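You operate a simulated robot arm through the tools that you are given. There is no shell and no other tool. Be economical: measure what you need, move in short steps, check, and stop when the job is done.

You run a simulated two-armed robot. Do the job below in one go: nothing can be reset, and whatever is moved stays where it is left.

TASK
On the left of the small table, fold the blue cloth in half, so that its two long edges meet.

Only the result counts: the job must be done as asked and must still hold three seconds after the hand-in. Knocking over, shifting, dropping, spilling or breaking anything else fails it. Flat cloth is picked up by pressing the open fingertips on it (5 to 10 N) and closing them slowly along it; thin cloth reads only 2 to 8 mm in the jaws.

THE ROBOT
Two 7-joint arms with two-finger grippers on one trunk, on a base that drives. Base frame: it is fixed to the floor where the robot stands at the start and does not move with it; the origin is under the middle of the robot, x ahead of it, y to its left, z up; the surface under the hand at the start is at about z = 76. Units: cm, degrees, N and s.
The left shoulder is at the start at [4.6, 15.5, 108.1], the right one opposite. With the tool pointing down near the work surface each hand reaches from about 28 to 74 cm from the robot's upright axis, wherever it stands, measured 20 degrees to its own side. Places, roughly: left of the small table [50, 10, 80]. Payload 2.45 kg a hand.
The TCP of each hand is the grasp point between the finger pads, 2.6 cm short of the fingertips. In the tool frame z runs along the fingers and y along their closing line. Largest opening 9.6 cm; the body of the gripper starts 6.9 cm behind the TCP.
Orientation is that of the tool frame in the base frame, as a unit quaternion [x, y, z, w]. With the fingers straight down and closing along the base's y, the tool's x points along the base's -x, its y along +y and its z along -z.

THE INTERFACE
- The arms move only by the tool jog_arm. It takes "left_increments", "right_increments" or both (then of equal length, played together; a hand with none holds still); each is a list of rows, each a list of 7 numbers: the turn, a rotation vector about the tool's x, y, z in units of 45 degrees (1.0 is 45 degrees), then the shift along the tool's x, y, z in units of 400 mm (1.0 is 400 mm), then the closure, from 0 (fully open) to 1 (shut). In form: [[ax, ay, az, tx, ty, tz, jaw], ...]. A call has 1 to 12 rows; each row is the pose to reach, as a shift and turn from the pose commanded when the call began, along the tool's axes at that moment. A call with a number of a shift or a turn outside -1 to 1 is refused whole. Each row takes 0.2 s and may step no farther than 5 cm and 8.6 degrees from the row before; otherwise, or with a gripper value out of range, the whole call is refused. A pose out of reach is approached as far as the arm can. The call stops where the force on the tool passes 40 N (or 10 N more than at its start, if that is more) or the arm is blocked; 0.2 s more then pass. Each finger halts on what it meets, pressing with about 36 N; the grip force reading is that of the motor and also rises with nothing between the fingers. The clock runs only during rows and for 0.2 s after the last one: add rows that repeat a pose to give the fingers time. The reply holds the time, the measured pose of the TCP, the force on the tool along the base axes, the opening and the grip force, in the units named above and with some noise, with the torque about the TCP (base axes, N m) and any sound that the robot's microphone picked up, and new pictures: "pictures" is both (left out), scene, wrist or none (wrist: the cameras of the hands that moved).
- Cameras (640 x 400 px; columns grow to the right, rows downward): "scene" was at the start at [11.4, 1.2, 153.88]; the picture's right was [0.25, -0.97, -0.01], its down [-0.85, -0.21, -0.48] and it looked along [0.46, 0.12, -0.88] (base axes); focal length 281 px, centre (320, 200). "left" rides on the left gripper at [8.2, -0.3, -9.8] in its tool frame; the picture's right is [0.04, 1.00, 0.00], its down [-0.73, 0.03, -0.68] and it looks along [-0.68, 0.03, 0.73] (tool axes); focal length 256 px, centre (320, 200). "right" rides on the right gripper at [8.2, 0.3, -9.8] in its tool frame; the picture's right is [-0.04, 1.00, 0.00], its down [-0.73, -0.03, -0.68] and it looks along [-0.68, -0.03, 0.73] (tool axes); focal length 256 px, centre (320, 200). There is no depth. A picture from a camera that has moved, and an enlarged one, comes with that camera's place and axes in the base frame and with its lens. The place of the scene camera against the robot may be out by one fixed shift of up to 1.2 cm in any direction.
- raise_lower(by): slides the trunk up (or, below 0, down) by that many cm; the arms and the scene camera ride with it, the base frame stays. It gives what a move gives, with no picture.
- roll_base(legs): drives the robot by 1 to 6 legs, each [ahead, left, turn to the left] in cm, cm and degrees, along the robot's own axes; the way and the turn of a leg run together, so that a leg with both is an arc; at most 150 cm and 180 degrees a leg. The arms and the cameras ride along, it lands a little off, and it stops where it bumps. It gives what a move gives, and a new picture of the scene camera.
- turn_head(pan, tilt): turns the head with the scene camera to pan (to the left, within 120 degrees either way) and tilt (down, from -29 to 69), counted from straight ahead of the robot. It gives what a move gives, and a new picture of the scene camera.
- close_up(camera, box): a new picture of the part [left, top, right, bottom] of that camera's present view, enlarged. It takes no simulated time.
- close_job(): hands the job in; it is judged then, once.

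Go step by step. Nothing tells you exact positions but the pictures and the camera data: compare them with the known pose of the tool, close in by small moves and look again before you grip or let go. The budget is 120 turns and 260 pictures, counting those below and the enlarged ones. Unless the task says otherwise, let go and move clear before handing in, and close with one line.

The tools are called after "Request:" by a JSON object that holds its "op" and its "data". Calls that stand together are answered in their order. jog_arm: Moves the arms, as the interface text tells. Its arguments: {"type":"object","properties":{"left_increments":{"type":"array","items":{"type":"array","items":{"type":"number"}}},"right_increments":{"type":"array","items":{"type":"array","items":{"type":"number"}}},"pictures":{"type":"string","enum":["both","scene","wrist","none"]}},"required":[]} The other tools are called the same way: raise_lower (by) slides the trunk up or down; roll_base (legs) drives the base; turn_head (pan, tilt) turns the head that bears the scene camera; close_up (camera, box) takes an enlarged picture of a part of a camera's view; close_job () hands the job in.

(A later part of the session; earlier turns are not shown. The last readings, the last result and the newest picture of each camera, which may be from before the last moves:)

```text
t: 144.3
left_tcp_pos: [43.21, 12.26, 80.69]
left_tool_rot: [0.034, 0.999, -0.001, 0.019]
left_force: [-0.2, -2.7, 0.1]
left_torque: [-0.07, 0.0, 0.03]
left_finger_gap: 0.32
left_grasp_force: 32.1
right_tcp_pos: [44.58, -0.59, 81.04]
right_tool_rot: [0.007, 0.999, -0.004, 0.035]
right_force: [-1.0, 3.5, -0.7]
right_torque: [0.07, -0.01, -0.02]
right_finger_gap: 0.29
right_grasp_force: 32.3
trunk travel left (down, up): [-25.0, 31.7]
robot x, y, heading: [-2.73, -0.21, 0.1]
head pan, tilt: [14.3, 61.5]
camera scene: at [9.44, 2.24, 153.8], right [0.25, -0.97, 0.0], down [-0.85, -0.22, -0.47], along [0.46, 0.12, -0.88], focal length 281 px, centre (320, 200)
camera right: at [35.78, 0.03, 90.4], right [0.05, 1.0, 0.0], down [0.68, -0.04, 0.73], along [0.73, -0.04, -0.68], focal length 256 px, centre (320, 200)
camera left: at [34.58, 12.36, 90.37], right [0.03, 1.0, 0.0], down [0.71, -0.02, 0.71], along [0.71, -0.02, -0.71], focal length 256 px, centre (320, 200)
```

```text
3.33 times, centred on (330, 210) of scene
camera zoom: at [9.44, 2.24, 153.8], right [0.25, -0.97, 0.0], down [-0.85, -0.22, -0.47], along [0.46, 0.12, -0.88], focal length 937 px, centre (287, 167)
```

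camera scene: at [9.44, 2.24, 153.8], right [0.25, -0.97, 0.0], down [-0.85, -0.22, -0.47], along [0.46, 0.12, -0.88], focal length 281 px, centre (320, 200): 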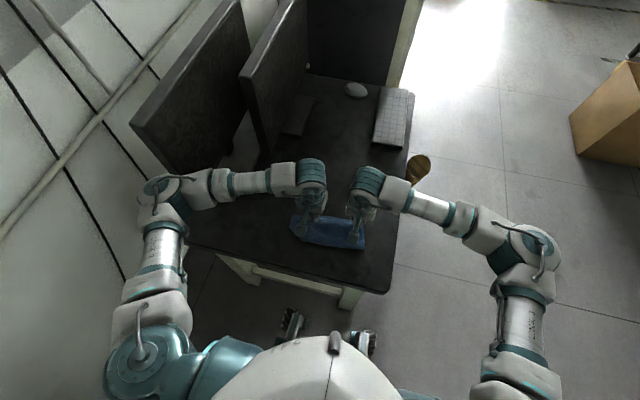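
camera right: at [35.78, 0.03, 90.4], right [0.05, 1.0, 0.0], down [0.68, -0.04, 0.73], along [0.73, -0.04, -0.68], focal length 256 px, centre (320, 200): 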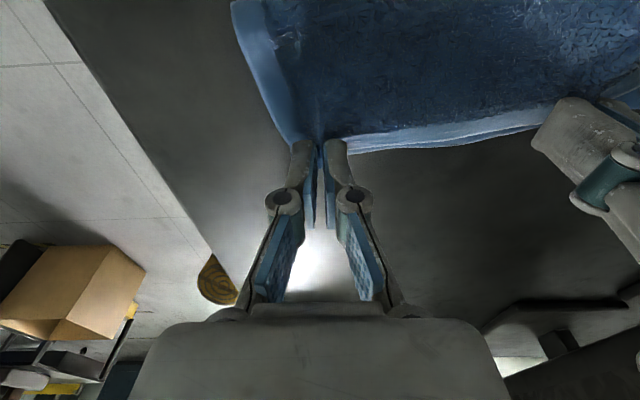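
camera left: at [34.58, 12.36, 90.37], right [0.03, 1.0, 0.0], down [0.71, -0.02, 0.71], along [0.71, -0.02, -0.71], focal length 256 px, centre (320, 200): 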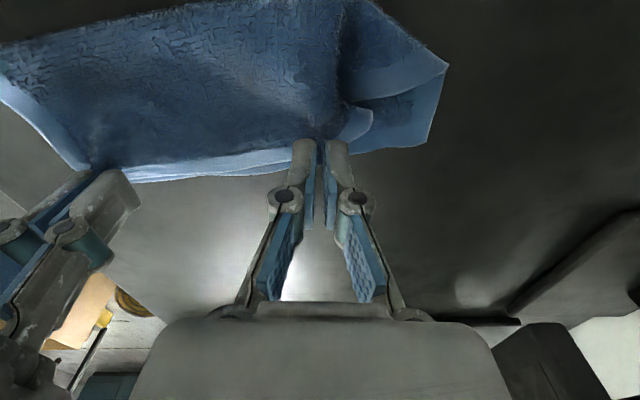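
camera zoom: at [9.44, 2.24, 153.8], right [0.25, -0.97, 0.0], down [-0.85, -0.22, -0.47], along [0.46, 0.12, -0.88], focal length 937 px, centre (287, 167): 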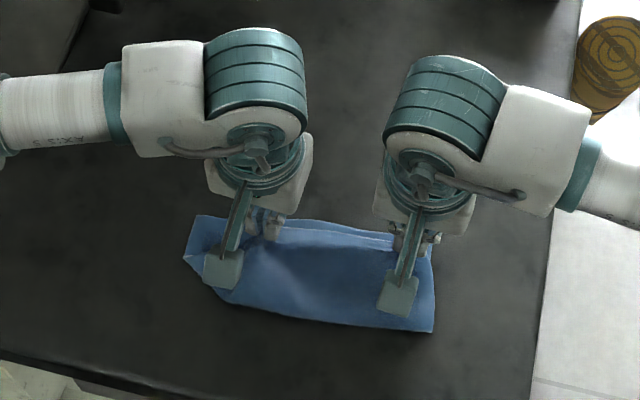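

The layers line up in x; a further 1.2 cm to the left is needed. I shift and release.

Request:
{"op": "jog_arm", "data": {"left_increments": [[0, 0, 0, 0, 0.015, 0, 1], [0, 0, 0, 0, 0.03, 0.005, 1], [0, 0, 0, 0, 0.03, 0.01, 1], [0, 0, 0, 0, 0.03, 0.01, 0.8], [0, 0, 0, 0, 0.03, 0.01, 0.6], [0, 0, 0, 0, 0.03, 0.01, 0.5], [0, 0, 0, 0, 0.03, -0.03, 0.5], [0, 0, 0, 0, 0.03, -0.1, 0.5], [0, 0, 0, 0, 0.03, -0.2, 0.5], [0, 0, 0, 0, 0.07, -0.28, 0.5], [0, 0, 0, 0, 0.1, -0.3, 0.5], [0, 0, 0, 0, 0.1, -0.3, 0.5]], "right_increments": [[0, 0, 0, 0, 0.015, 0, 1], [0, 0, 0, 0, 0.03, 0.005, 1], [0, 0, 0, 0, 0.03, 0.01, 1], [0, 0, 0, 0, 0.03, 0.01, 0.8], [0, 0, 0, 0, 0.03, 0.01, 0.6], [0, 0, 0, 0, 0.03, 0.01, 0.5], [0, 0, 0, 0, 0.03, -0.03, 0.5], [0, 0, 0, 0, 0.03, -0.1, 0.5], [0, 0, 0, 0, 0.03, -0.2, 0.5], [0, 0, 0, 0, -0.02, -0.28, 0.5], [0, 0, 0, 0, -0.06, -0.3, 0.5], [0, 0, 0, 0, -0.06, -0.3, 0.5]], "pictures": "wrist"}}

Request:
{"op": "close_up", "data": {"camera": "scene", "box": [260, 160, 390, 260]}}

```text
t: 146.9
left_tcp_pos: [43.14, 16.14, 92.77]
left_tool_rot: [0.034, 0.999, -0.001, 0.018]
left_force: [0.0, -0.1, -0.4]
left_torque: [-0.02, 0.01, 0.02]
left_finger_gap: 4.8
left_grasp_force: 0.1
right_tcp_pos: [43.79, -2.92, 93.09]
right_tool_rot: [0.006, 0.999, -0.003, 0.034]
right_force: [0.8, -0.8, 0.0]
right_torque: [0.01, 0.01, 0.0]
right_finger_gap: 4.78
right_grasp_force: 0.0
trunk travel left (down, up): [-25.0, 31.7]
robot x, y, heading: [-3.14, 0.05, 0.1]
head pan, tilt: [14.3, 61.5]
camera right: at [34.91, -2.39, 102.44], right [0.05, 1.0, 0.0], down [0.68, -0.03, 0.73], along [0.73, -0.04, -0.69], focal length 256 px, centre (320, 200)
camera left: at [34.41, 16.28, 102.3], right [0.03, 1.0, 0.0], down [0.71, -0.02, 0.71], along [0.71, -0.02, -0.71], focal length 256 px, centre (320, 200)
```

right: 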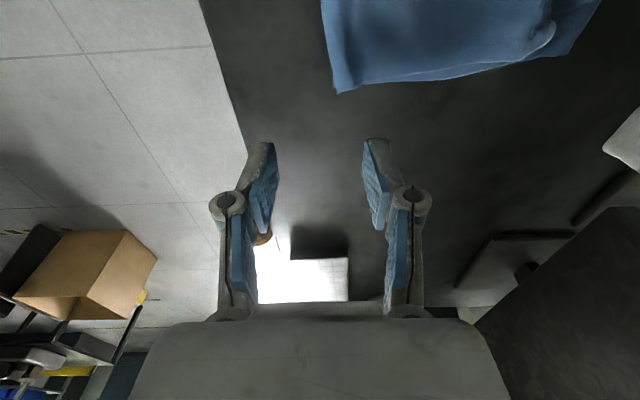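
left: 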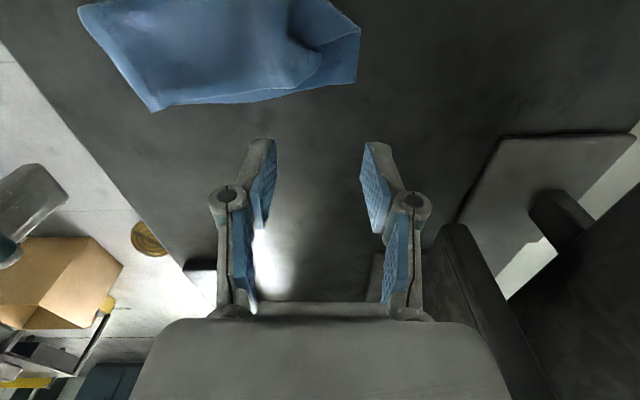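

```text
4.00 times, centred on (325, 210) of scene
camera zoom: at [9.45, 2.25, 153.8], right [0.25, -0.97, 0.0], down [-0.85, -0.22, -0.47], along [0.46, 0.12, -0.88], focal length 1124 px, centre (300, 160)
```

zoom: 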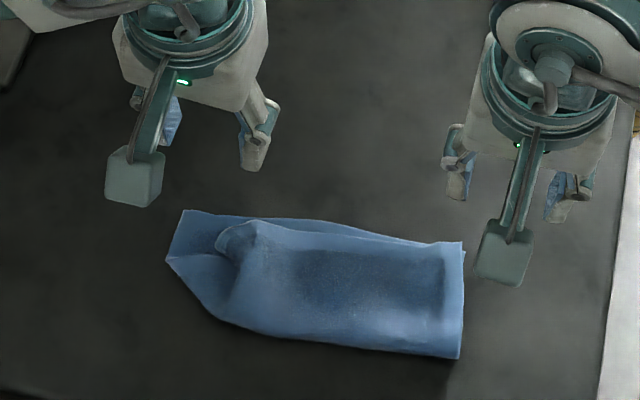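

Request:
{"op": "close_up", "data": {"camera": "left", "box": [220, 0, 400, 130]}}

Request:
{"op": "close_up", "data": {"camera": "scene", "box": [285, 195, 345, 245]}}

```text
3.08 times, centred on (310, 65) of left
camera zoom: at [34.41, 16.28, 102.3], right [0.03, 1.0, 0.0], down [0.71, -0.02, 0.71], along [0.71, -0.02, -0.71], focal length 788 px, centre (351, 615)
```

zoom: 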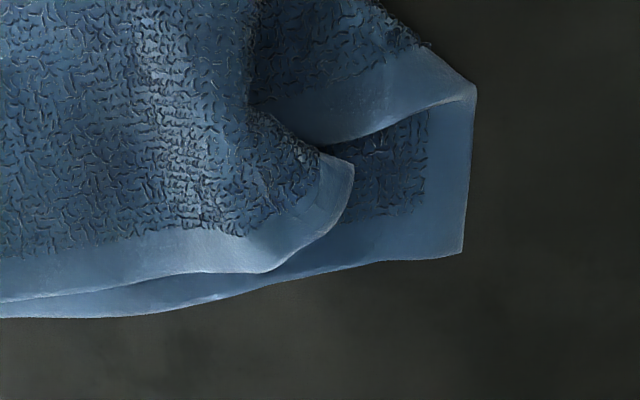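

```text
8.00 times, centred on (315, 220) of scene
camera zoom: at [9.45, 2.25, 153.8], right [0.25, -0.97, 0.0], down [-0.85, -0.22, -0.47], along [0.46, 0.12, -0.88], focal length 2248 px, centre (360, 40)
```

zoom: 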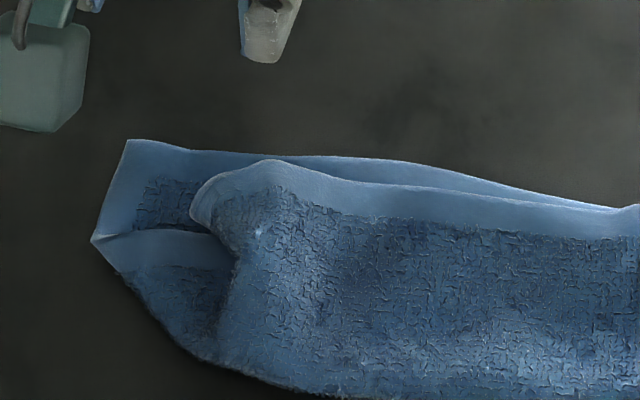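

Now it is clear: the top-left corner is free but drawn in about 4 cm with a small pleat; it should go from ≈(42.3,16) to (44.2,19.6). I bring the left hand, turned to match the rounded corner, right above it.

Request:
{"op": "jog_arm", "data": {"left_increments": [[0, 0, -0.12, 0.008, -0.012, 0.04, 0.7], [0, 0, -0.24, 0.016, -0.024, 0.09, 0.79], [0, 0, -0.36, 0.024, -0.036, 0.15, 0.79], [0, 0, -0.48, 0.031, -0.048, 0.21, 0.79], [0, 0, -0.6, 0.031, -0.048, 0.26, 0.79], [0, 0, -0.67, 0.031, -0.048, 0.275, 0.79], [0, 0, -0.67, 0.031, -0.048, 0.275, 0.79]], "pictures": "wrist"}}

```text
t: 148.5
left_tcp_pos: [42.11, 14.38, 81.74]
left_tool_rot: [-0.227, 0.974, -0.006, 0.017]
left_force: [0.0, 0.8, 0.3]
left_torque: [-0.03, 0.0, 0.02]
left_finger_gap: 2.03
left_grasp_force: 0.0
right_tcp_pos: [43.78, -2.96, 93.18]
right_tool_rot: [0.007, 0.999, -0.002, 0.035]
right_force: [0.0, -0.6, 0.7]
right_torque: [0.02, 0.0, -0.01]
right_finger_gap: 4.79
right_grasp_force: 0.0
trunk travel left (down, up): [-25.0, 31.7]
robot x, y, heading: [-2.76, -0.03, -0.2]
head pan, tilt: [14.3, 61.5]
camera left: at [34.43, 10.37, 91.39], right [-0.48, 0.88, -0.02], down [0.62, 0.35, 0.7], along [0.62, 0.32, -0.71], focal length 256 px, centre (320, 200)
```

left: 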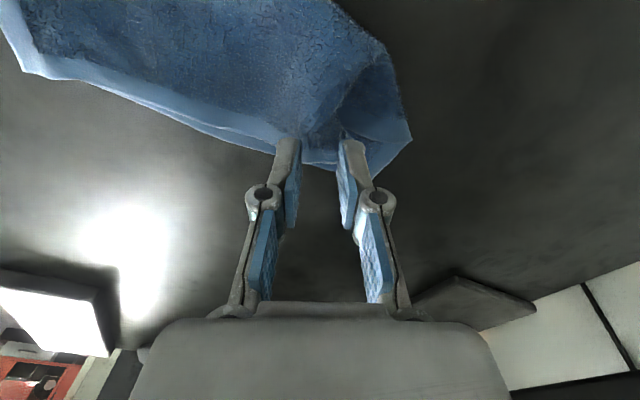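

The fingers straddle the lip of the top corner. Down, close, and lift 3 cm.

Request:
{"op": "jog_arm", "data": {"left_increments": [[0, 0, 0, 0, 0, 0.03, 0.79], [0, 0, 0, 0, 0, 0.055, 0.79], [0, 0, 0, 0, 0, 0.065, 0.79], [0, 0, 0, 0, 0, 0.065, 0.83], [0, 0, 0, 0, 0, 0.065, 0.87], [0, 0, 0, 0, 0, 0.065, 0.91], [0, 0, 0, 0, 0, 0.065, 0.95], [0, 0, 0, 0, 0, 0.065, 1], [0, 0, 0, 0, 0, 0.065, 1], [0, 0, 0, 0, 0, 0.04, 1], [0, 0, 0, 0, 0, 0.01, 1], [0, 0, 0, 0, 0, 0.0, 1]], "pictures": "wrist"}}

Request:
{"op": "close_up", "data": {"camera": "scene", "box": [270, 180, 370, 260]}}

```text
t: 151.1
left_tcp_pos: [42.2, 14.33, 81.76]
left_tool_rot: [-0.226, 0.974, -0.005, 0.017]
left_force: [0.1, -0.1, 0.1]
left_torque: [-0.03, -0.02, 0.02]
left_finger_gap: 0.37
left_grasp_force: 32.7
right_tcp_pos: [43.91, -2.91, 92.94]
right_tool_rot: [0.008, 0.999, -0.002, 0.035]
right_force: [0.5, -1.0, 0.1]
right_torque: [0.01, 0.0, 0.0]
right_finger_gap: 4.81
right_grasp_force: 0.0
trunk travel left (down, up): [-25.0, 31.7]
robot x, y, heading: [-3.01, 0.05, 0.1]
head pan, tilt: [14.3, 61.5]
camera left: at [34.49, 10.36, 91.3], right [-0.48, 0.88, -0.02], down [0.62, 0.35, 0.7], along [0.62, 0.32, -0.71], focal length 256 px, centre (320, 200)
```

left: 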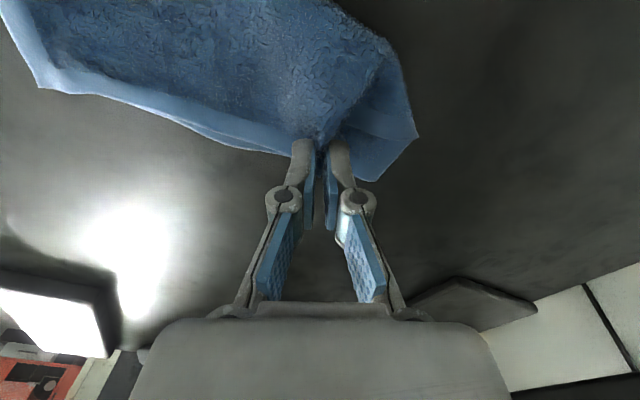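

```text
5.00 times, centred on (320, 220) of scene
camera zoom: at [9.47, 2.24, 153.79], right [0.25, -0.97, 0.0], down [-0.85, -0.22, -0.47], along [0.46, 0.12, -0.88], focal length 1405 px, centre (320, 100)
```

zoom: 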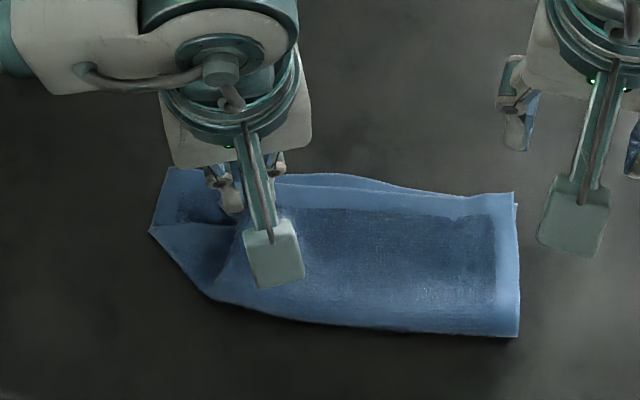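

Only the top corner is held. I lift it a bit more, pull it out to the free corner below, turn it straight, lower and release.

Request:
{"op": "jog_arm", "data": {"left_increments": [[0, 0, 0.05, 0, 0, -0.04, 1], [0, 0, 0.1, -0.01, 0.01, -0.08, 1], [0, 0, 0.2, -0.025, 0.025, -0.09, 1], [0, 0, 0.3, -0.04, 0.042, -0.075, 1], [0, 0, 0.42, -0.054, 0.058, -0.04, 1], [0, 0, 0.42, -0.054, 0.058, 0.0, 1], [0, 0, 0.42, -0.054, 0.058, 0.025, 1], [0, 0, 0.42, -0.054, 0.058, 0.025, 1]]}}

Request:
{"op": "close_up", "data": {"camera": "scene", "box": [270, 180, 370, 260]}}

```text
t: 152.9
left_tcp_pos: [43.17, 17.48, 80.59]
left_tool_rot: [-0.063, 0.998, -0.002, 0.019]
left_force: [0.3, 0.9, 0.5]
left_torque: [-0.04, 0.0, 0.07]
left_finger_gap: 0.39
left_grasp_force: 33.4
right_tcp_pos: [43.9, -2.95, 93.1]
right_tool_rot: [0.007, 0.999, -0.003, 0.035]
right_force: [0.4, 0.2, -0.4]
right_torque: [0.02, 0.03, 0.02]
right_finger_gap: 4.8
right_grasp_force: 0.1
trunk travel left (down, up): [-25.0, 31.7]
robot x, y, heading: [-2.81, -0.09, 0.3]
head pan, tilt: [14.3, 61.5]
camera scene: at [9.42, 2.28, 153.8], right [0.25, -0.97, 0.0], down [-0.85, -0.22, -0.47], along [0.46, 0.12, -0.88], focal length 281 px, centre (320, 200)
camera left: at [34.6, 16.04, 90.32], right [-0.17, 0.99, -0.01], down [0.7, 0.12, 0.71], along [0.7, 0.11, -0.71], focal length 256 px, centre (320, 200)
```

scene: 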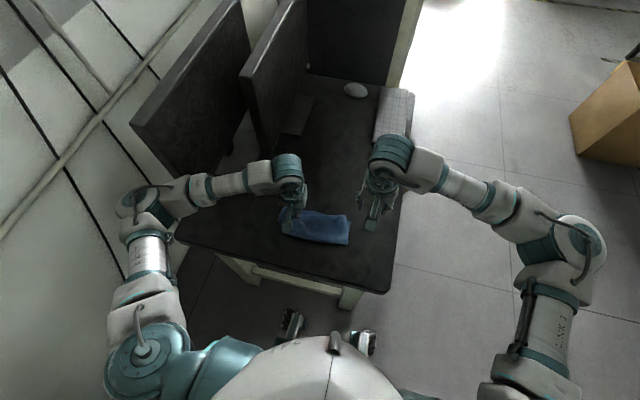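
left: 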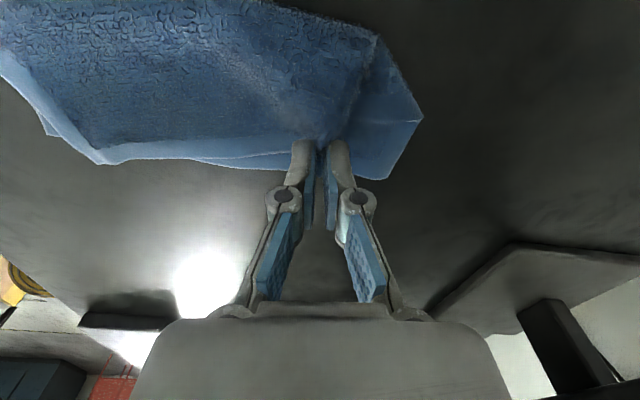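

```text
5.00 times, centred on (320, 220) of scene
camera zoom: at [9.42, 2.28, 153.8], right [0.25, -0.97, 0.0], down [-0.85, -0.22, -0.47], along [0.46, 0.12, -0.88], focal length 1405 px, centre (320, 100)
```

zoom: 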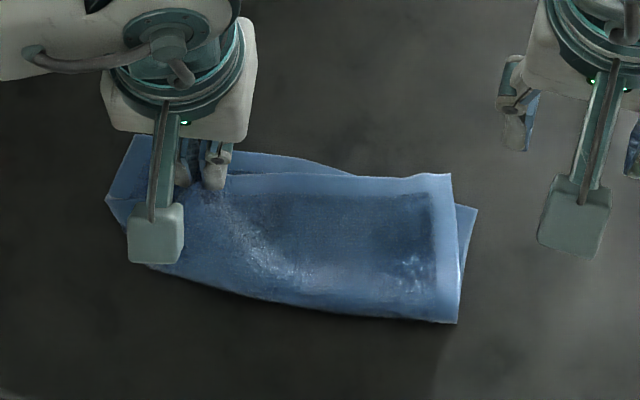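

The whole cloth came along, but the left hand now holds the true left corner of the hem. So I'll grip the right corner of the same hem too, hang the sheet taut between its real corners, and lay it again. Right hand to its corner at ≈(47.5,3.2).

Request:
{"op": "jog_arm", "data": {"right_increments": [[0, 0, -0.06, -0.006, 0.05, 0.03, 0.79], [0, 0, -0.12, -0.012, 0.1, 0.07, 0.79], [0, 0, -0.18, -0.02, 0.15, 0.12, 0.79], [0, 0, -0.24, -0.0265, 0.2, 0.18, 0.79], [0, 0, -0.3, -0.0265, 0.2, 0.24, 0.79], [0, 0, -0.3, -0.0265, 0.2, 0.29, 0.79], [0, 0, -0.3, -0.0265, 0.2, 0.29, 0.79]], "pictures": "wrist"}}

```text
t: 154.5
left_tcp_pos: [43.28, 17.48, 80.83]
left_tool_rot: [-0.063, 0.998, -0.003, 0.018]
left_force: [-0.5, 0.2, 0.9]
left_torque: [-0.01, 0.0, -0.01]
left_finger_gap: 0.46
left_grasp_force: 35.0
right_tcp_pos: [45.65, 5.13, 81.53]
right_tool_rot: [-0.11, 0.993, -0.008, 0.034]
right_force: [-0.1, -0.7, 0.0]
right_torque: [0.02, -0.02, -0.06]
right_finger_gap: 2.04
right_grasp_force: 0.1
trunk travel left (down, up): [-25.0, 31.7]
robot x, y, heading: [-2.84, -0.14, 0.0]
head pan, tilt: [14.3, 61.5]
camera right: at [36.89, 3.76, 90.89], right [-0.18, 0.98, -0.02], down [0.67, 0.14, 0.73], along [0.72, 0.12, -0.69], focal length 256 px, centre (320, 200)
```

right: 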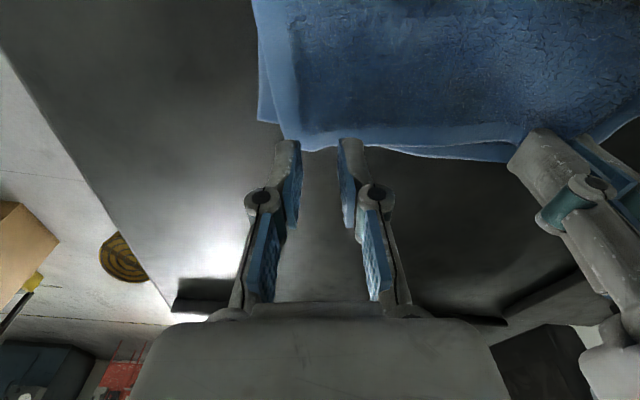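

Right above the corner. Small correction, press and close.

Request:
{"op": "jog_arm", "data": {"right_increments": [[0, 0, 0, 0.019, -0.003, 0.02, 0.79], [0, 0, 0, 0.019, -0.003, 0.045, 0.79], [0, 0, 0, 0.019, -0.003, 0.06, 0.79], [0, 0, 0, 0.019, -0.003, 0.064, 0.79], [0, 0, 0, 0.019, -0.003, 0.064, 0.83], [0, 0, 0, 0.019, -0.003, 0.064, 0.87], [0, 0, 0, 0.019, -0.003, 0.064, 0.91], [0, 0, 0, 0.019, -0.003, 0.064, 0.95], [0, 0, 0, 0.019, -0.003, 0.064, 1], [0, 0, 0, 0.019, -0.003, 0.064, 1], [0, 0, 0, 0.019, -0.003, 0.064, 1]], "pictures": "none"}}

```text
t: 156.9
left_tcp_pos: [43.15, 17.45, 80.83]
left_tool_rot: [-0.063, 0.998, -0.003, 0.019]
left_force: [0.4, -0.1, -0.1]
left_torque: [-0.03, -0.03, 0.02]
left_finger_gap: 0.44
left_grasp_force: 33.5
right_tcp_pos: [45.06, 4.81, 79.0]
right_tool_rot: [-0.11, 0.993, -0.008, 0.034]
right_force: [2.2, 2.4, 25.3]
right_torque: [0.07, 0.07, 0.0]
right_finger_gap: 0.3
right_grasp_force: 32.2
trunk travel left (down, up): [-25.0, 31.7]
robot x, y, heading: [-3.14, 0.39, 0.1]
head pan, tilt: [14.3, 61.5]
```

Both true corners are held. I lift to hanging height, spreading the hands to ~16 cm so the hem is taut.

Request:
{"op": "jog_arm", "data": {"left_increments": [[0, 0, 0, 0, 0, -0.05, 1], [0, 0, 0.02, -0.01, -0.005, -0.13, 1], [0, 0, 0.05, -0.02, -0.015, -0.21, 1], [0, 0, 0.08, -0.035, -0.03, -0.29, 1], [0, 0, 0.1, -0.05, -0.04, -0.37, 1], [0, 0, 0.13, -0.065, -0.05, -0.45, 1], [0, 0, 0.16, -0.083, -0.061, -0.53, 1], [0, 0, 0.16, -0.083, -0.061, -0.53, 1], [0, 0, 0.16, -0.083, -0.061, -0.53, 1]], "right_increments": [[0, 0, 0.02, 0, -0.01, -0.07, 1], [0, 0, 0.05, -0.004, -0.03, -0.15, 1], [0, 0, 0.1, -0.01, -0.055, -0.24, 1], [0, 0, 0.15, -0.016, -0.08, -0.33, 1], [0, 0, 0.2, -0.022, -0.105, -0.42, 1], [0, 0, 0.24, -0.028, -0.13, -0.5, 1], [0, 0, 0.27, -0.032, -0.1427, -0.575, 1], [0, 0, 0.27, -0.032, -0.1427, -0.575, 1], [0, 0, 0.27, -0.032, -0.1427, -0.575, 1]], "pictures": "none"}}

Request:
{"op": "close_up", "data": {"camera": "scene", "box": [250, 120, 420, 270]}}

```text
t: 158.9
left_tcp_pos: [45.89, 15.26, 102.27]
left_tool_rot: [0.001, 1.0, -0.004, 0.019]
left_force: [0.9, -29.5, -1.1]
left_torque: [-0.81, -0.05, 0.01]
left_finger_gap: 0.44
left_grasp_force: 32.9
right_tcp_pos: [45.93, -0.43, 101.92]
right_tool_rot: [-0.005, 0.999, -0.001, 0.035]
right_force: [-2.4, 30.0, 1.9]
right_torque: [0.89, 0.04, 0.18]
right_finger_gap: 0.47
right_grasp_force: 33.3
trunk travel left (down, up): [-25.0, 31.7]
robot x, y, heading: [-2.88, 0.03, -0.1]
head pan, tilt: [14.3, 61.5]
```

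```text
2.67 times, centred on (335, 195) of scene
camera zoom: at [9.47, 2.29, 153.79], right [0.25, -0.97, 0.0], down [-0.85, -0.22, -0.47], along [0.46, 0.12, -0.88], focal length 749 px, centre (280, 213)
```

zoom: 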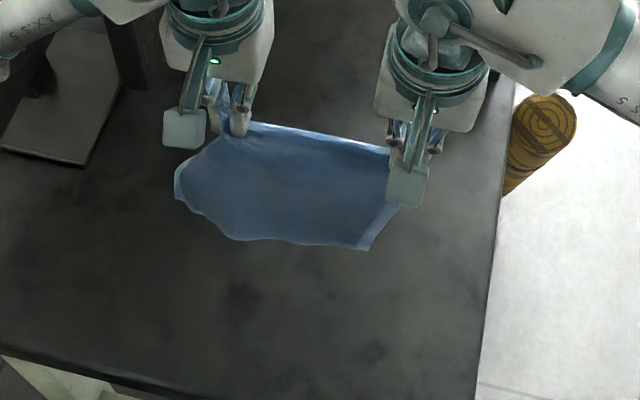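

The hem is taut and the sheet open. I ease the tension and lay it along the same path as before.

Request:
{"op": "jog_arm", "data": {"left_increments": [[0, 0, 0, -0.075, -0.006, 0.055, 1], [0, 0, 0, -0.125, -0.006, 0.12, 1], [0, 0, 0, -0.115, -0.006, 0.19, 1], [0, 0, 0, -0.08, -0.006, 0.218, 1], [0, 0, 0, -0.03, -0.006, 0.245, 1], [0, 0, 0, 0.025, -0.006, 0.28, 1], [0, 0, 0, 0.075, -0.006, 0.325, 1], [0, 0, 0, 0.1125, -0.006, 0.375, 1], [0, 0, 0, 0.13, -0.006, 0.42, 1], [0, 0, 0, 0.13, -0.006, 0.42, 1]], "right_increments": [[0, 0, 0, -0.075, 0.006, 0.055, 1], [0, 0, 0, -0.123, 0.006, 0.12, 1], [0, 0, 0, -0.112, 0.006, 0.185, 1], [0, 0, 0, -0.076, 0.006, 0.212, 1], [0, 0, 0, -0.025, 0.006, 0.238, 1], [0, 0, 0, 0.031, 0.006, 0.272, 1], [0, 0, 0, 0.082, 0.006, 0.315, 1], [0, 0, 0, 0.121, 0.006, 0.365, 1], [0, 0, 0, 0.14, 0.006, 0.41, 1], [0, 0, 0, 0.14, 0.006, 0.41, 1]], "pictures": "wrist"}}

Request:
{"op": "close_up", "data": {"camera": "scene", "box": [260, 160, 390, 270]}}

```text
t: 161.1
left_tcp_pos: [41.5, 15.13, 85.15]
left_tool_rot: [0.0, 1.0, -0.002, 0.019]
left_force: [1.5, -24.1, 0.5]
left_torque: [-0.69, -0.01, 0.07]
left_finger_gap: 0.4
left_grasp_force: 33.0
right_tcp_pos: [41.65, -0.39, 85.38]
right_tool_rot: [-0.005, 0.999, -0.002, 0.035]
right_force: [-1.0, 24.3, -1.0]
right_torque: [0.69, 0.07, 0.13]
right_finger_gap: 0.41
right_grasp_force: 32.9
trunk travel left (down, up): [-25.0, 31.7]
robot x, y, heading: [-2.87, 0.42, 0.2]
head pan, tilt: [14.3, 61.5]
camera right: at [32.65, 0.0, 94.61], right [0.03, 1.0, 0.0], down [0.68, -0.02, 0.73], along [0.73, -0.02, -0.68], focal length 256 px, centre (320, 200)
camera left: at [32.77, 14.67, 94.61], right [-0.04, 1.0, -0.01], down [0.71, 0.03, 0.71], along [0.71, 0.02, -0.71], focal length 256 px, centre (320, 200)
```

right: 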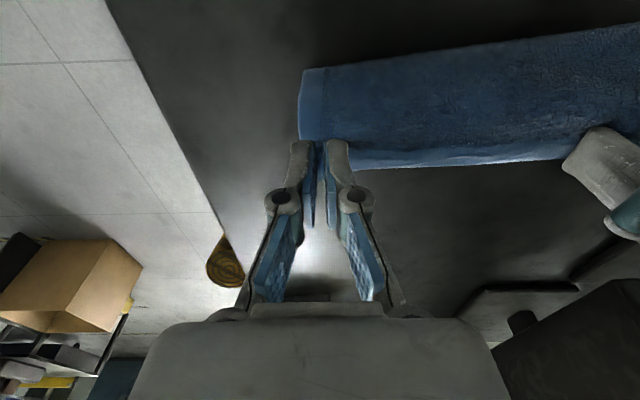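
left: 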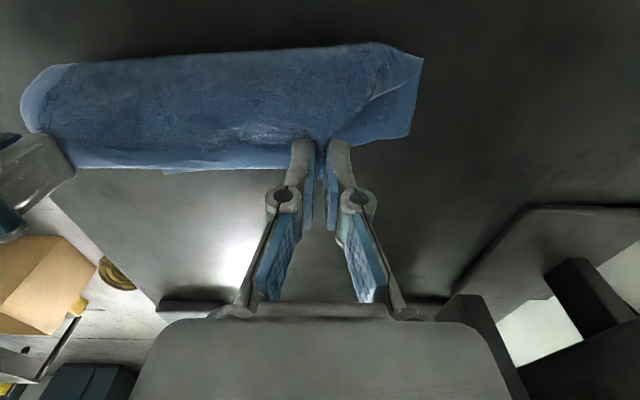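

```text
3.64 times, centred on (325, 215) of scene
camera zoom: at [9.39, 2.27, 153.81], right [0.25, -0.97, 0.0], down [-0.85, -0.22, -0.47], along [0.46, 0.12, -0.88], focal length 1022 px, centre (302, 146)
```

zoom: 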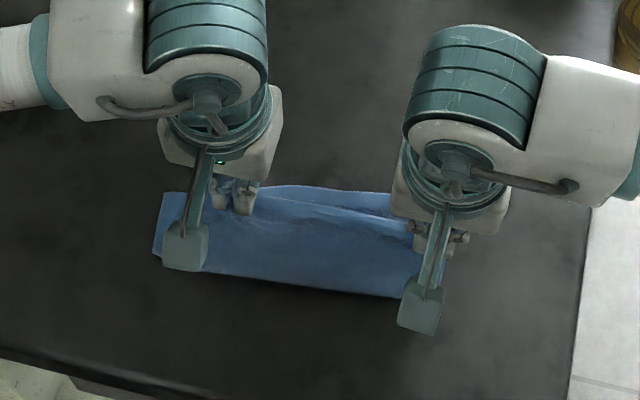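

Now it's a clean fold with both ends open; the free-edge corners are at (43.7,22.3) and (48.5,0.6), so the held edge must go ~3.6 cm left and 12° yawed. I carry it there along an arc and stop just above.

Request:
{"op": "jog_arm", "data": {"left_increments": [[0, 0, -0.05, 0.021, 0.014, 0.02, 1], [0, 0, -0.1, 0.0425, 0.0275, 0.04, 1], [0, 0, -0.15, 0.033, 0.048, 0.062, 1], [0, 0, -0.2, 0.0225, 0.0675, 0.0825, 1], [0, 0, -0.24, 0.0, 0.078, 0.095, 1], [0, 0, -0.28, -0.02, 0.084, 0.105, 1], [0, 0, -0.28, -0.033, 0.086, 0.1125, 1], [0, 0, -0.28, -0.033, 0.086, 0.1125, 1]], "right_increments": [[0, 0, -0.05, -0.01, 0.017, 0.004, 1], [0, 0, -0.1, -0.021, 0.035, 0.01, 1], [0, 0, -0.15, -0.05, 0.06, 0.03, 1], [0, 0, -0.2, -0.079, 0.0825, 0.05, 1], [0, 0, -0.24, -0.094, 0.093, 0.075, 1], [0, 0, -0.28, -0.104, 0.1, 0.1, 1], [0, 0, -0.28, -0.108, 0.1025, 0.114, 1], [0, 0, -0.28, -0.108, 0.1025, 0.114, 1]], "pictures": "wrist"}}

Request:
{"op": "close_up", "data": {"camera": "scene", "box": [260, 160, 390, 270]}}

```text
t: 162.9
left_tcp_pos: [42.91, 18.64, 80.69]
left_tool_rot: [-0.11, 0.994, -0.004, 0.018]
left_force: [4.6, -16.5, 0.4]
left_torque: [-0.41, -0.09, -0.03]
left_finger_gap: 0.41
left_grasp_force: 32.5
right_tcp_pos: [46.33, 3.75, 81.03]
right_tool_rot: [-0.114, 0.993, -0.007, 0.035]
right_force: [-5.3, 16.7, -0.1]
right_torque: [0.47, 0.13, 0.04]
right_finger_gap: 0.37
right_grasp_force: 32.4
trunk travel left (down, up): [-25.0, 31.7]
robot x, y, heading: [-2.74, -0.08, -0.2]
head pan, tilt: [14.3, 61.5]
camera right: at [37.55, 2.32, 90.35], right [-0.19, 0.98, -0.02], down [0.67, 0.14, 0.73], along [0.72, 0.12, -0.69], focal length 256 px, centre (320, 200)
camera left: at [34.52, 16.4, 90.25], right [-0.26, 0.97, -0.01], down [0.68, 0.19, 0.7], along [0.68, 0.17, -0.71], focal length 256 px, centre (320, 200)
```

right: 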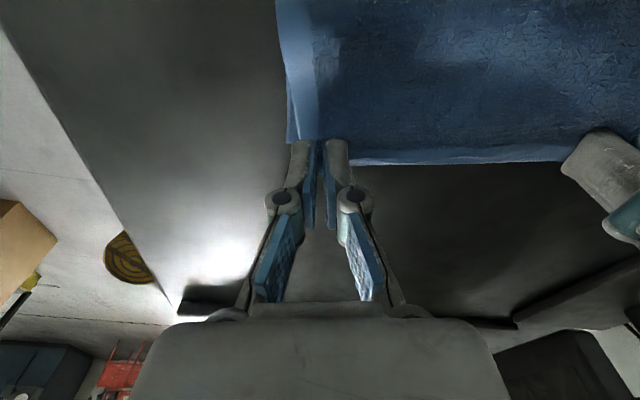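
left: 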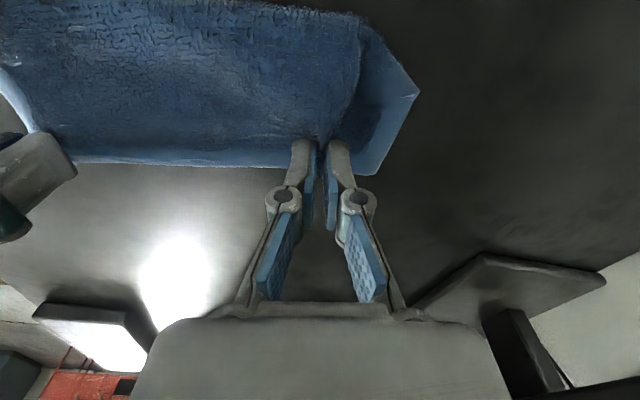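

```text
3.64 times, centred on (325, 215) of scene
camera zoom: at [9.43, 2.36, 153.8], right [0.25, -0.97, 0.0], down [-0.85, -0.22, -0.47], along [0.46, 0.12, -0.88], focal length 1022 px, centre (302, 146)
```

zoom: 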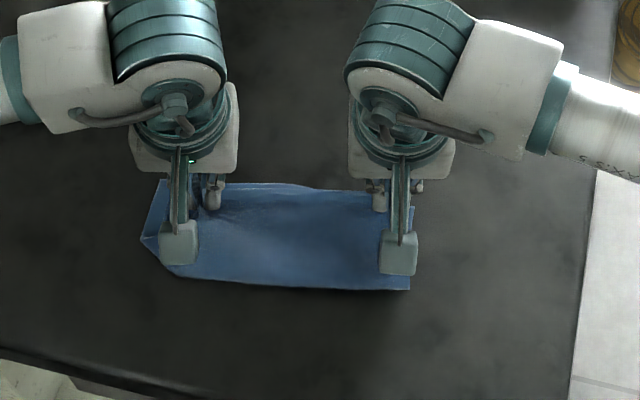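

Almost there, but at the left the fold corner needs to roll ~3 cm toward me. I take the held edge back up over the fold so the left part gets taut, then check.

Request:
{"op": "jog_arm", "data": {"left_increments": [[0, 0, 0.03, 0.008, 0.004, -0.045, 1], [0, 0, 0.05, 0.016, 0.0075, -0.0825, 1], [0, 0, 0.07, 0.04, 0.015, -0.12, 1], [0, 0, 0.1, 0.064, 0.023, -0.145, 1], [0, 0, 0.1, 0.095, 0.031, -0.158, 1], [0, 0, 0.1, 0.123, 0.039, -0.165, 1], [0, 0, 0.1, 0.123, 0.039, -0.165, 1]], "right_increments": [[0, 0, 0.03, 0.006, 0.004, -0.045, 1], [0, 0, 0.05, 0.013, 0.007, -0.0825, 1], [0, 0, 0.07, 0.037, 0.015, -0.12, 1], [0, 0, 0.1, 0.061, 0.023, -0.145, 1], [0, 0, 0.1, 0.09, 0.031, -0.153, 1], [0, 0, 0.1, 0.116, 0.0385, -0.1575, 1], [0, 0, 0.1, 0.116, 0.0385, -0.1575, 1]], "pictures": "none"}}

Request:
{"op": "close_up", "data": {"camera": "left", "box": [100, 0, 500, 220]}}

Request:
{"op": "close_up", "data": {"camera": "right", "box": [200, 0, 600, 220]}}

```text
t: 164.5
left_tcp_pos: [37.65, 19.22, 87.16]
left_tool_rot: [-0.071, 0.997, -0.003, 0.019]
left_force: [4.2, -17.2, -1.2]
left_torque: [-0.46, -0.12, 0.06]
left_finger_gap: 0.39
left_grasp_force: 33.0
right_tcp_pos: [40.98, 4.31, 86.93]
right_tool_rot: [-0.075, 0.997, -0.007, 0.034]
right_force: [-5.6, 16.9, 0.2]
right_torque: [0.48, 0.17, 0.03]
right_finger_gap: 0.33
right_grasp_force: 32.4
trunk travel left (down, up): [-25.0, 31.7]
robot x, y, heading: [-2.72, 0.07, -0.1]
head pan, tilt: [14.3, 61.5]
```

```text
1.60 times, centred on (300, 110) of left
camera zoom: at [29.0, 17.6, 96.64], right [-0.18, 0.98, -0.01], down [0.7, 0.14, 0.7], along [0.69, 0.12, -0.71], focal length 410 px, centre (352, 344)
```

zoom: 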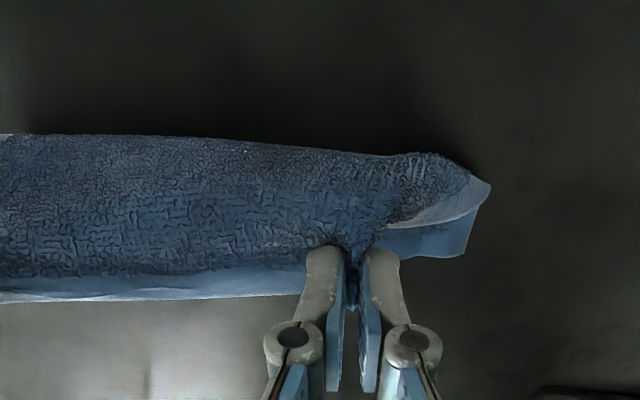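

```text
1.60 times, centred on (400, 110) of right
camera zoom: at [32.08, 3.52, 96.35], right [-0.11, 0.99, -0.01], down [0.68, 0.09, 0.73], along [0.72, 0.07, -0.69], focal length 410 px, centre (192, 344)
```

zoom: 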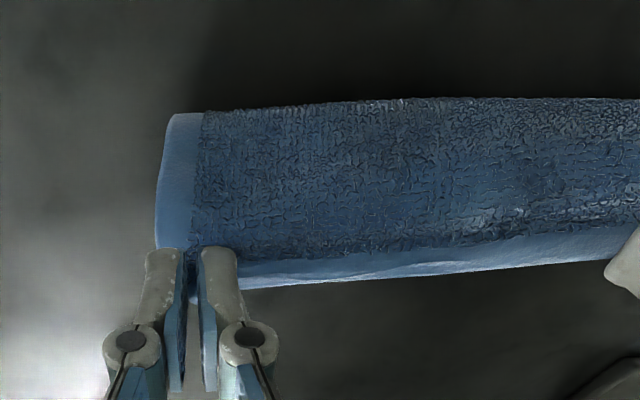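

The left grip evidently contains a pleat, so the hem is ~3 cm short at the left. I lay the edge down, release only the left hand there, and keep the right one holding.

Request:
{"op": "jog_arm", "data": {"left_increments": [[0, 0, 0, -0.03, 0.001, 0.012, 1], [0, 0, 0, -0.055, 0.003, 0.05, 1], [0, 0, 0, -0.073, 0.005, 0.1, 1], [0, 0, 0, -0.082, 0.006, 0.145, 1], [0, 0, 0, -0.082, 0.006, 0.159, 1], [0, 0, 0, -0.082, 0.006, 0.159, 0.7], [0, 0, 0, -0.082, 0.006, 0.159, 0.5], [0, 0, 0, -0.082, 0.006, 0.13, 0.5], [0, 0, 0, -0.082, 0.006, 0.05, 0.5], [0, 0, 0, -0.082, 0.006, -0.05, 0.5], [0, 0, 0, -0.05, 0.03, -0.13, 0.5], [0, 0, 0, -0.05, 0.03, -0.13, 0.5]], "right_increments": [[0, 0, 0, -0.035, 0, 0.012, 1], [0, 0, 0, -0.065, 0, 0.045, 1], [0, 0, 0, -0.088, 0, 0.095, 1], [0, 0, 0, -0.099, 0, 0.137, 1], [0, 0, 0, -0.099, 0, 0.148, 1], [0, 0, 0, -0.099, 0, 0.148, 1], [0, 0, 0, -0.099, 0, 0.148, 1], [0, 0, 0, -0.099, 0, 0.148, 1], [0, 0, 0, -0.099, 0, 0.148, 1], [0, 0, 0, -0.099, 0, 0.148, 1], [0, 0, 0, -0.099, 0, 0.148, 1], [0, 0, 0, -0.099, 0, 0.148, 1]], "pictures": "none"}}

Request:
{"op": "close_up", "data": {"camera": "left", "box": [100, 0, 500, 220]}}

Request:
{"op": "close_up", "data": {"camera": "scene", "box": [260, 170, 380, 270]}}

```text
t: 167.1
left_tcp_pos: [39.21, 20.67, 92.24]
left_tool_rot: [-0.072, 0.997, -0.002, 0.018]
left_force: [0.2, -0.3, -0.6]
left_torque: [-0.06, 0.0, 0.0]
left_finger_gap: 4.81
left_grasp_force: 0.0
right_tcp_pos: [45.27, 4.98, 81.24]
right_tool_rot: [-0.076, 0.997, -0.006, 0.034]
right_force: [-0.7, -0.8, -0.5]
right_torque: [0.01, 0.01, -0.04]
right_finger_gap: 0.0
right_grasp_force: 28.5
trunk travel left (down, up): [-25.0, 31.7]
robot x, y, heading: [-2.54, 0.18, 0.0]
head pan, tilt: [14.3, 61.5]
```

```text
1.60 times, centred on (300, 110) of left
camera zoom: at [30.6, 19.06, 101.83], right [-0.18, 0.98, -0.01], down [0.7, 0.14, 0.7], along [0.69, 0.12, -0.71], focal length 410 px, centre (352, 344)
```

zoom: 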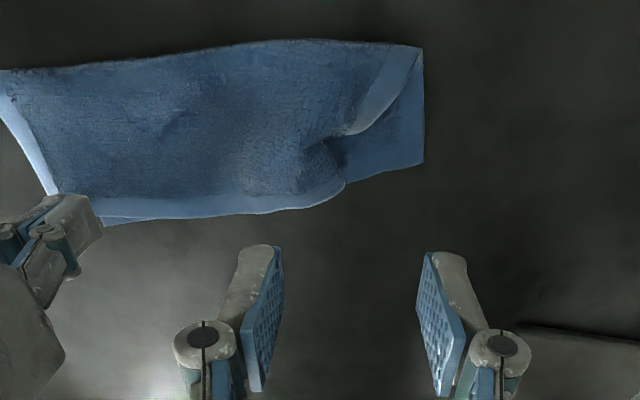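

```text
4.00 times, centred on (320, 220) of scene
camera zoom: at [9.49, 2.4, 153.79], right [0.25, -0.97, 0.0], down [-0.85, -0.22, -0.47], along [0.46, 0.12, -0.88], focal length 1124 px, centre (320, 120)
```

zoom: 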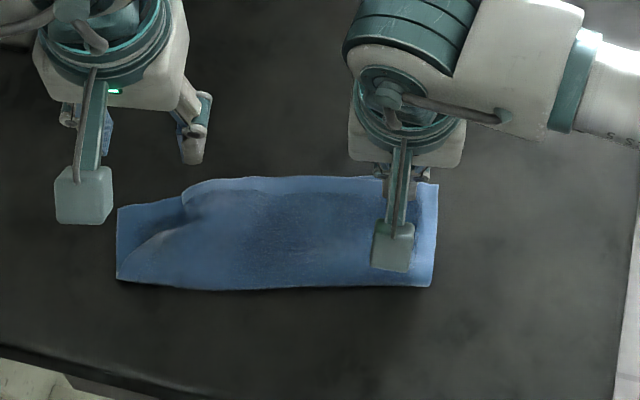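

Very good now: a proper rectangle, only the top-left corner is still drawn in (from (41.4,20.3) it should go to (39.4,24.8)). I pin the cloth with the closed right fingers and bring the left hand to that corner.

Request:
{"op": "jog_arm", "data": {"left_increments": [[0, 0, -0.1, -0.008, -0.015, 0.03, 0.7], [0, 0, -0.2, -0.016, -0.03, 0.08, 0.79], [0, 0, -0.3, -0.025, -0.045, 0.14, 0.79], [0, 0, -0.4, -0.033, -0.055, 0.2, 0.79], [0, 0, -0.5, -0.039, -0.064, 0.25, 0.79], [0, 0, -0.53, -0.039, -0.064, 0.265, 0.79], [0, 0, -0.53, -0.039, -0.064, 0.265, 0.79], [0, 0, -0.53, -0.039, -0.064, 0.265, 0.79]], "right_increments": [[0, 0, 0, 0, 0, -0.06, 1], [0, 0, 0, 0.04, 0.02, -0.07, 1], [0, 0, 0, 0.08, 0.045, -0.06, 1], [0, 0, 0, 0.1, 0.053, -0.03, 1], [0, 0, 0, 0.1, 0.053, 0.02, 1], [0, 0, 0, 0.1, 0.053, 0.045, 1], [0, 0, 0, 0.1, 0.053, 0.055, 1], [0, 0, 0, 0.1, 0.053, 0.055, 1]], "pictures": "none"}}

Request:
{"op": "close_up", "data": {"camera": "left", "box": [160, 0, 480, 200]}}

```text
t: 168.9
left_tcp_pos: [41.46, 18.16, 81.99]
left_tool_rot: [-0.276, 0.961, -0.007, 0.019]
left_force: [0.0, 0.0, -1.1]
left_torque: [0.04, -0.02, -0.03]
left_finger_gap: 2.02
left_grasp_force: 0.1
right_tcp_pos: [41.19, 6.27, 78.94]
right_tool_rot: [-0.076, 0.996, -0.005, 0.036]
right_force: [1.3, 1.0, 20.9]
right_torque: [-0.03, 0.07, -0.03]
right_finger_gap: 0.0
right_grasp_force: 28.4
trunk travel left (down, up): [-25.0, 31.7]
robot x, y, heading: [-2.51, 0.42, 0.2]
head pan, tilt: [14.3, 61.5]
```

```text
2.00 times, centred on (320, 100) of left
camera zoom: at [34.06, 13.56, 91.58], right [-0.56, 0.83, -0.02], down [0.58, 0.42, 0.7], along [0.59, 0.38, -0.71], focal length 512 px, centre (320, 400)
```

zoom: 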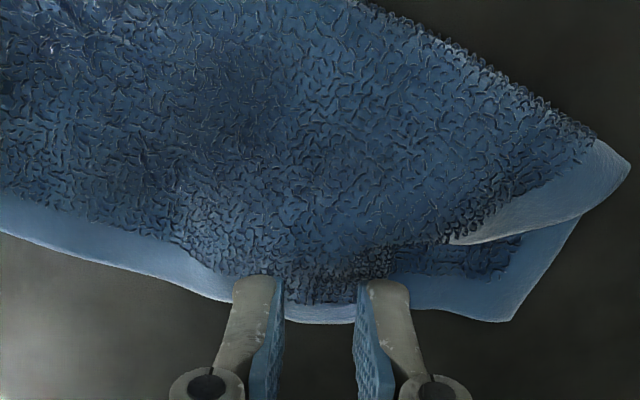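

Well placed. Press, close, and check the grip reading.

Request:
{"op": "jog_arm", "data": {"left_increments": [[0, 0, 0, 0.002, -0.008, 0.03, 0.79], [0, 0, 0, 0.002, -0.008, 0.06, 0.79], [0, 0, 0, 0.002, -0.008, 0.072, 0.79], [0, 0, 0, 0.002, -0.008, 0.072, 0.83], [0, 0, 0, 0.002, -0.008, 0.072, 0.87], [0, 0, 0, 0.002, -0.008, 0.072, 0.91], [0, 0, 0, 0.002, -0.008, 0.072, 0.95], [0, 0, 0, 0.002, -0.008, 0.072, 1], [0, 0, 0, 0.002, -0.008, 0.072, 1], [0, 0, 0, 0.002, -0.008, 0.05, 1], [0, 0, 0, 0.002, -0.008, 0.02, 1], [0, 0, 0, 0.002, -0.008, 0.0, 1]], "pictures": "none"}}

```text
t: 171.2
left_tcp_pos: [41.2, 17.79, 79.48]
left_tool_rot: [-0.274, 0.962, -0.004, 0.014]
left_force: [-0.5, 0.6, 3.5]
left_torque: [0.02, 0.02, 0.03]
left_finger_gap: 0.34
left_grasp_force: 32.1
right_tcp_pos: [41.02, 6.19, 78.93]
right_tool_rot: [-0.076, 0.996, -0.004, 0.036]
right_force: [-2.2, -0.3, 17.2]
right_torque: [0.0, 0.12, -0.01]
right_finger_gap: 0.0
right_grasp_force: 28.7
trunk travel left (down, up): [-25.0, 31.7]
robot x, y, heading: [-3.05, 0.31, -0.2]
head pan, tilt: [14.3, 61.5]
stopped in row 11 (right hand): the force on the tool passed its limit at 41 N (the readings are from after the stop); the commanded pose is now the measured one
```

Held. With the right hand still pinning, I lift the corner, pull it out to the lower corner and release.

Request:
{"op": "jog_arm", "data": {"left_increments": [[0, 0, 0.05, 0, 0, -0.05, 1], [0, 0, 0.1, -0.001, 0.01, -0.09, 1], [0, 0, 0.17, -0.003, 0.035, -0.105, 1], [0, 0, 0.24, -0.006, 0.065, -0.1, 1], [0, 0, 0.3, -0.008, 0.09, -0.08, 1], [0, 0, 0.35, -0.009, 0.1, -0.05, 1], [0, 0, 0.35, -0.009, 0.1, -0.025, 1], [0, 0, 0.35, -0.009, 0.1, -0.025, 1]], "right_increments": [[0, 0, 0, 0, 0, 0, 1], [0, 0, 0, 0, 0, 0, 1], [0, 0, 0, 0, 0, 0, 1], [0, 0, 0, 0, 0, 0, 1], [0, 0, 0, 0, 0, 0, 1], [0, 0, 0, 0, 0, 0, 1], [0, 0, 0, 0, 0, 0, 1], [0, 0, 0, 0, 0, 0, 1]], "pictures": "none"}}

Request:
{"op": "close_up", "data": {"camera": "left", "box": [100, 0, 500, 250]}}

```text
t: 173.0
left_tcp_pos: [39.39, 21.39, 80.64]
left_tool_rot: [-0.14, 0.99, -0.002, 0.015]
left_force: [2.0, -12.2, -1.3]
left_torque: [-0.32, -0.1, 0.17]
left_finger_gap: 0.36
left_grasp_force: 32.5
right_tcp_pos: [41.05, 6.32, 79.08]
right_tool_rot: [-0.075, 0.997, -0.005, 0.036]
right_force: [-2.2, 10.6, 13.5]
right_torque: [0.33, 0.11, -0.03]
right_finger_gap: 0.02
right_grasp_force: 28.7
trunk travel left (down, up): [-25.0, 31.7]
robot x, y, heading: [-2.67, 0.07, 0.1]
head pan, tilt: [14.3, 61.5]
```

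```text
1.60 times, centred on (300, 125) of left
camera zoom: at [31.12, 18.68, 90.28], right [-0.32, 0.95, -0.01], down [0.67, 0.23, 0.7], along [0.67, 0.21, -0.71], focal length 410 px, centre (352, 320)
```

zoom: 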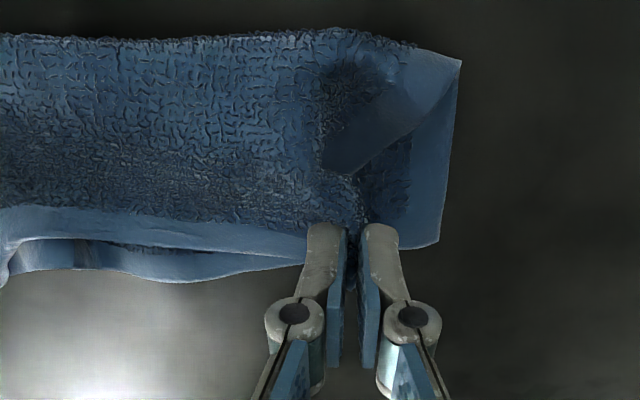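

The hem is now taut up to near the lower corner; the remaining centimetres are in the pinch. I release the left hand, then lift the right one, and look.

Request:
{"op": "jog_arm", "data": {"left_increments": [[0, 0, 0, 0, 0, 0.008, 1], [0, 0, 0, 0, 0, 0.008, 0.8], [0, 0, 0, 0, 0, 0.008, 0.55], [0, 0, 0, 0, 0, 0.0, 0.5], [0, 0, 0, 0, 0, -0.05, 0.5], [0, 0, 0, 0, 0, -0.14, 0.5], [0, 0, 0, 0, 0, -0.24, 0.5], [0, 0, 0, 0, 0.0, -0.3, 0.5], [0, 0, 0, 0, 0.0, -0.3, 0.5], [0, 0, 0, 0, 0.0, -0.3, 0.5], [0, 0, 0, 0, 0.0, -0.3, 0.5]], "right_increments": [[0, 0, 0, 0, 0, 0, 1], [0, 0, 0, 0, 0, 0, 1], [0, 0, 0, 0, 0, 0, 1], [0, 0, 0, 0, 0, 0, 1], [0, 0, 0, 0, 0, 0, 1], [0, 0, 0, 0, 0, -0.05, 1], [0, 0, 0, 0, 0, -0.12, 1], [0, 0, 0, 0, -0.04, -0.22, 1], [0, 0, 0, 0, -0.1, -0.28, 1], [0, 0, 0, 0, -0.15, -0.28, 1], [0, 0, 0, 0, -0.15, -0.28, 1]], "pictures": "none"}}

Request:
{"op": "close_up", "data": {"camera": "left", "box": [100, 0, 500, 250]}}

Request:
{"op": "close_up", "data": {"camera": "scene", "box": [260, 180, 370, 270]}}

```text
t: 175.4
left_tcp_pos: [39.22, 21.14, 92.54]
left_tool_rot: [-0.141, 0.99, -0.002, 0.015]
left_force: [-0.1, 0.1, -0.2]
left_torque: [0.02, -0.02, -0.02]
left_finger_gap: 4.79
left_grasp_force: 0.1
right_tcp_pos: [41.32, 0.46, 90.35]
right_tool_rot: [-0.076, 0.996, -0.005, 0.035]
right_force: [-0.5, 0.5, 0.0]
right_torque: [-0.02, 0.05, 0.04]
right_finger_gap: 0.01
right_grasp_force: 28.3
trunk travel left (down, up): [-25.0, 31.7]
robot x, y, heading: [-2.63, -0.05, -0.0]
head pan, tilt: [14.3, 61.5]
```

```text
1.60 times, centred on (300, 125) of left
camera zoom: at [30.97, 18.54, 102.08], right [-0.32, 0.95, -0.01], down [0.68, 0.23, 0.7], along [0.67, 0.21, -0.71], focal length 410 px, centre (352, 320)
```

zoom: 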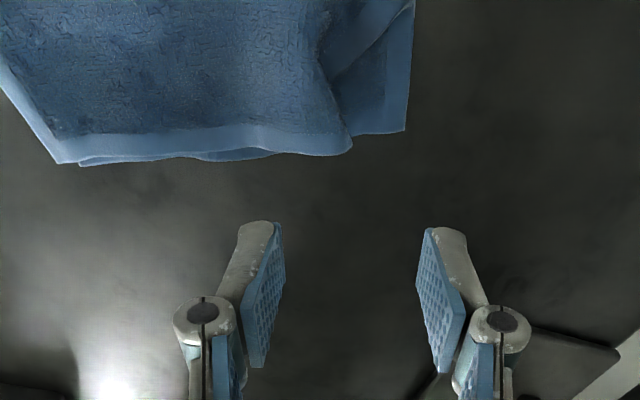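

```text
4.44 times, centred on (315, 225) of scene
camera zoom: at [9.37, 2.3, 153.8], right [0.25, -0.97, 0.0], down [-0.85, -0.22, -0.47], along [0.46, 0.12, -0.88], focal length 1249 px, centre (342, 89)
```

zoom: 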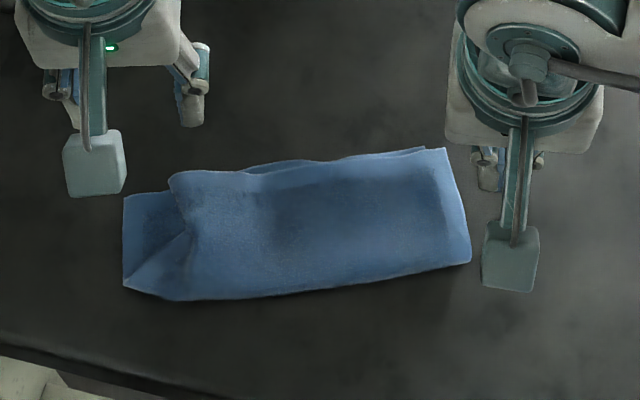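

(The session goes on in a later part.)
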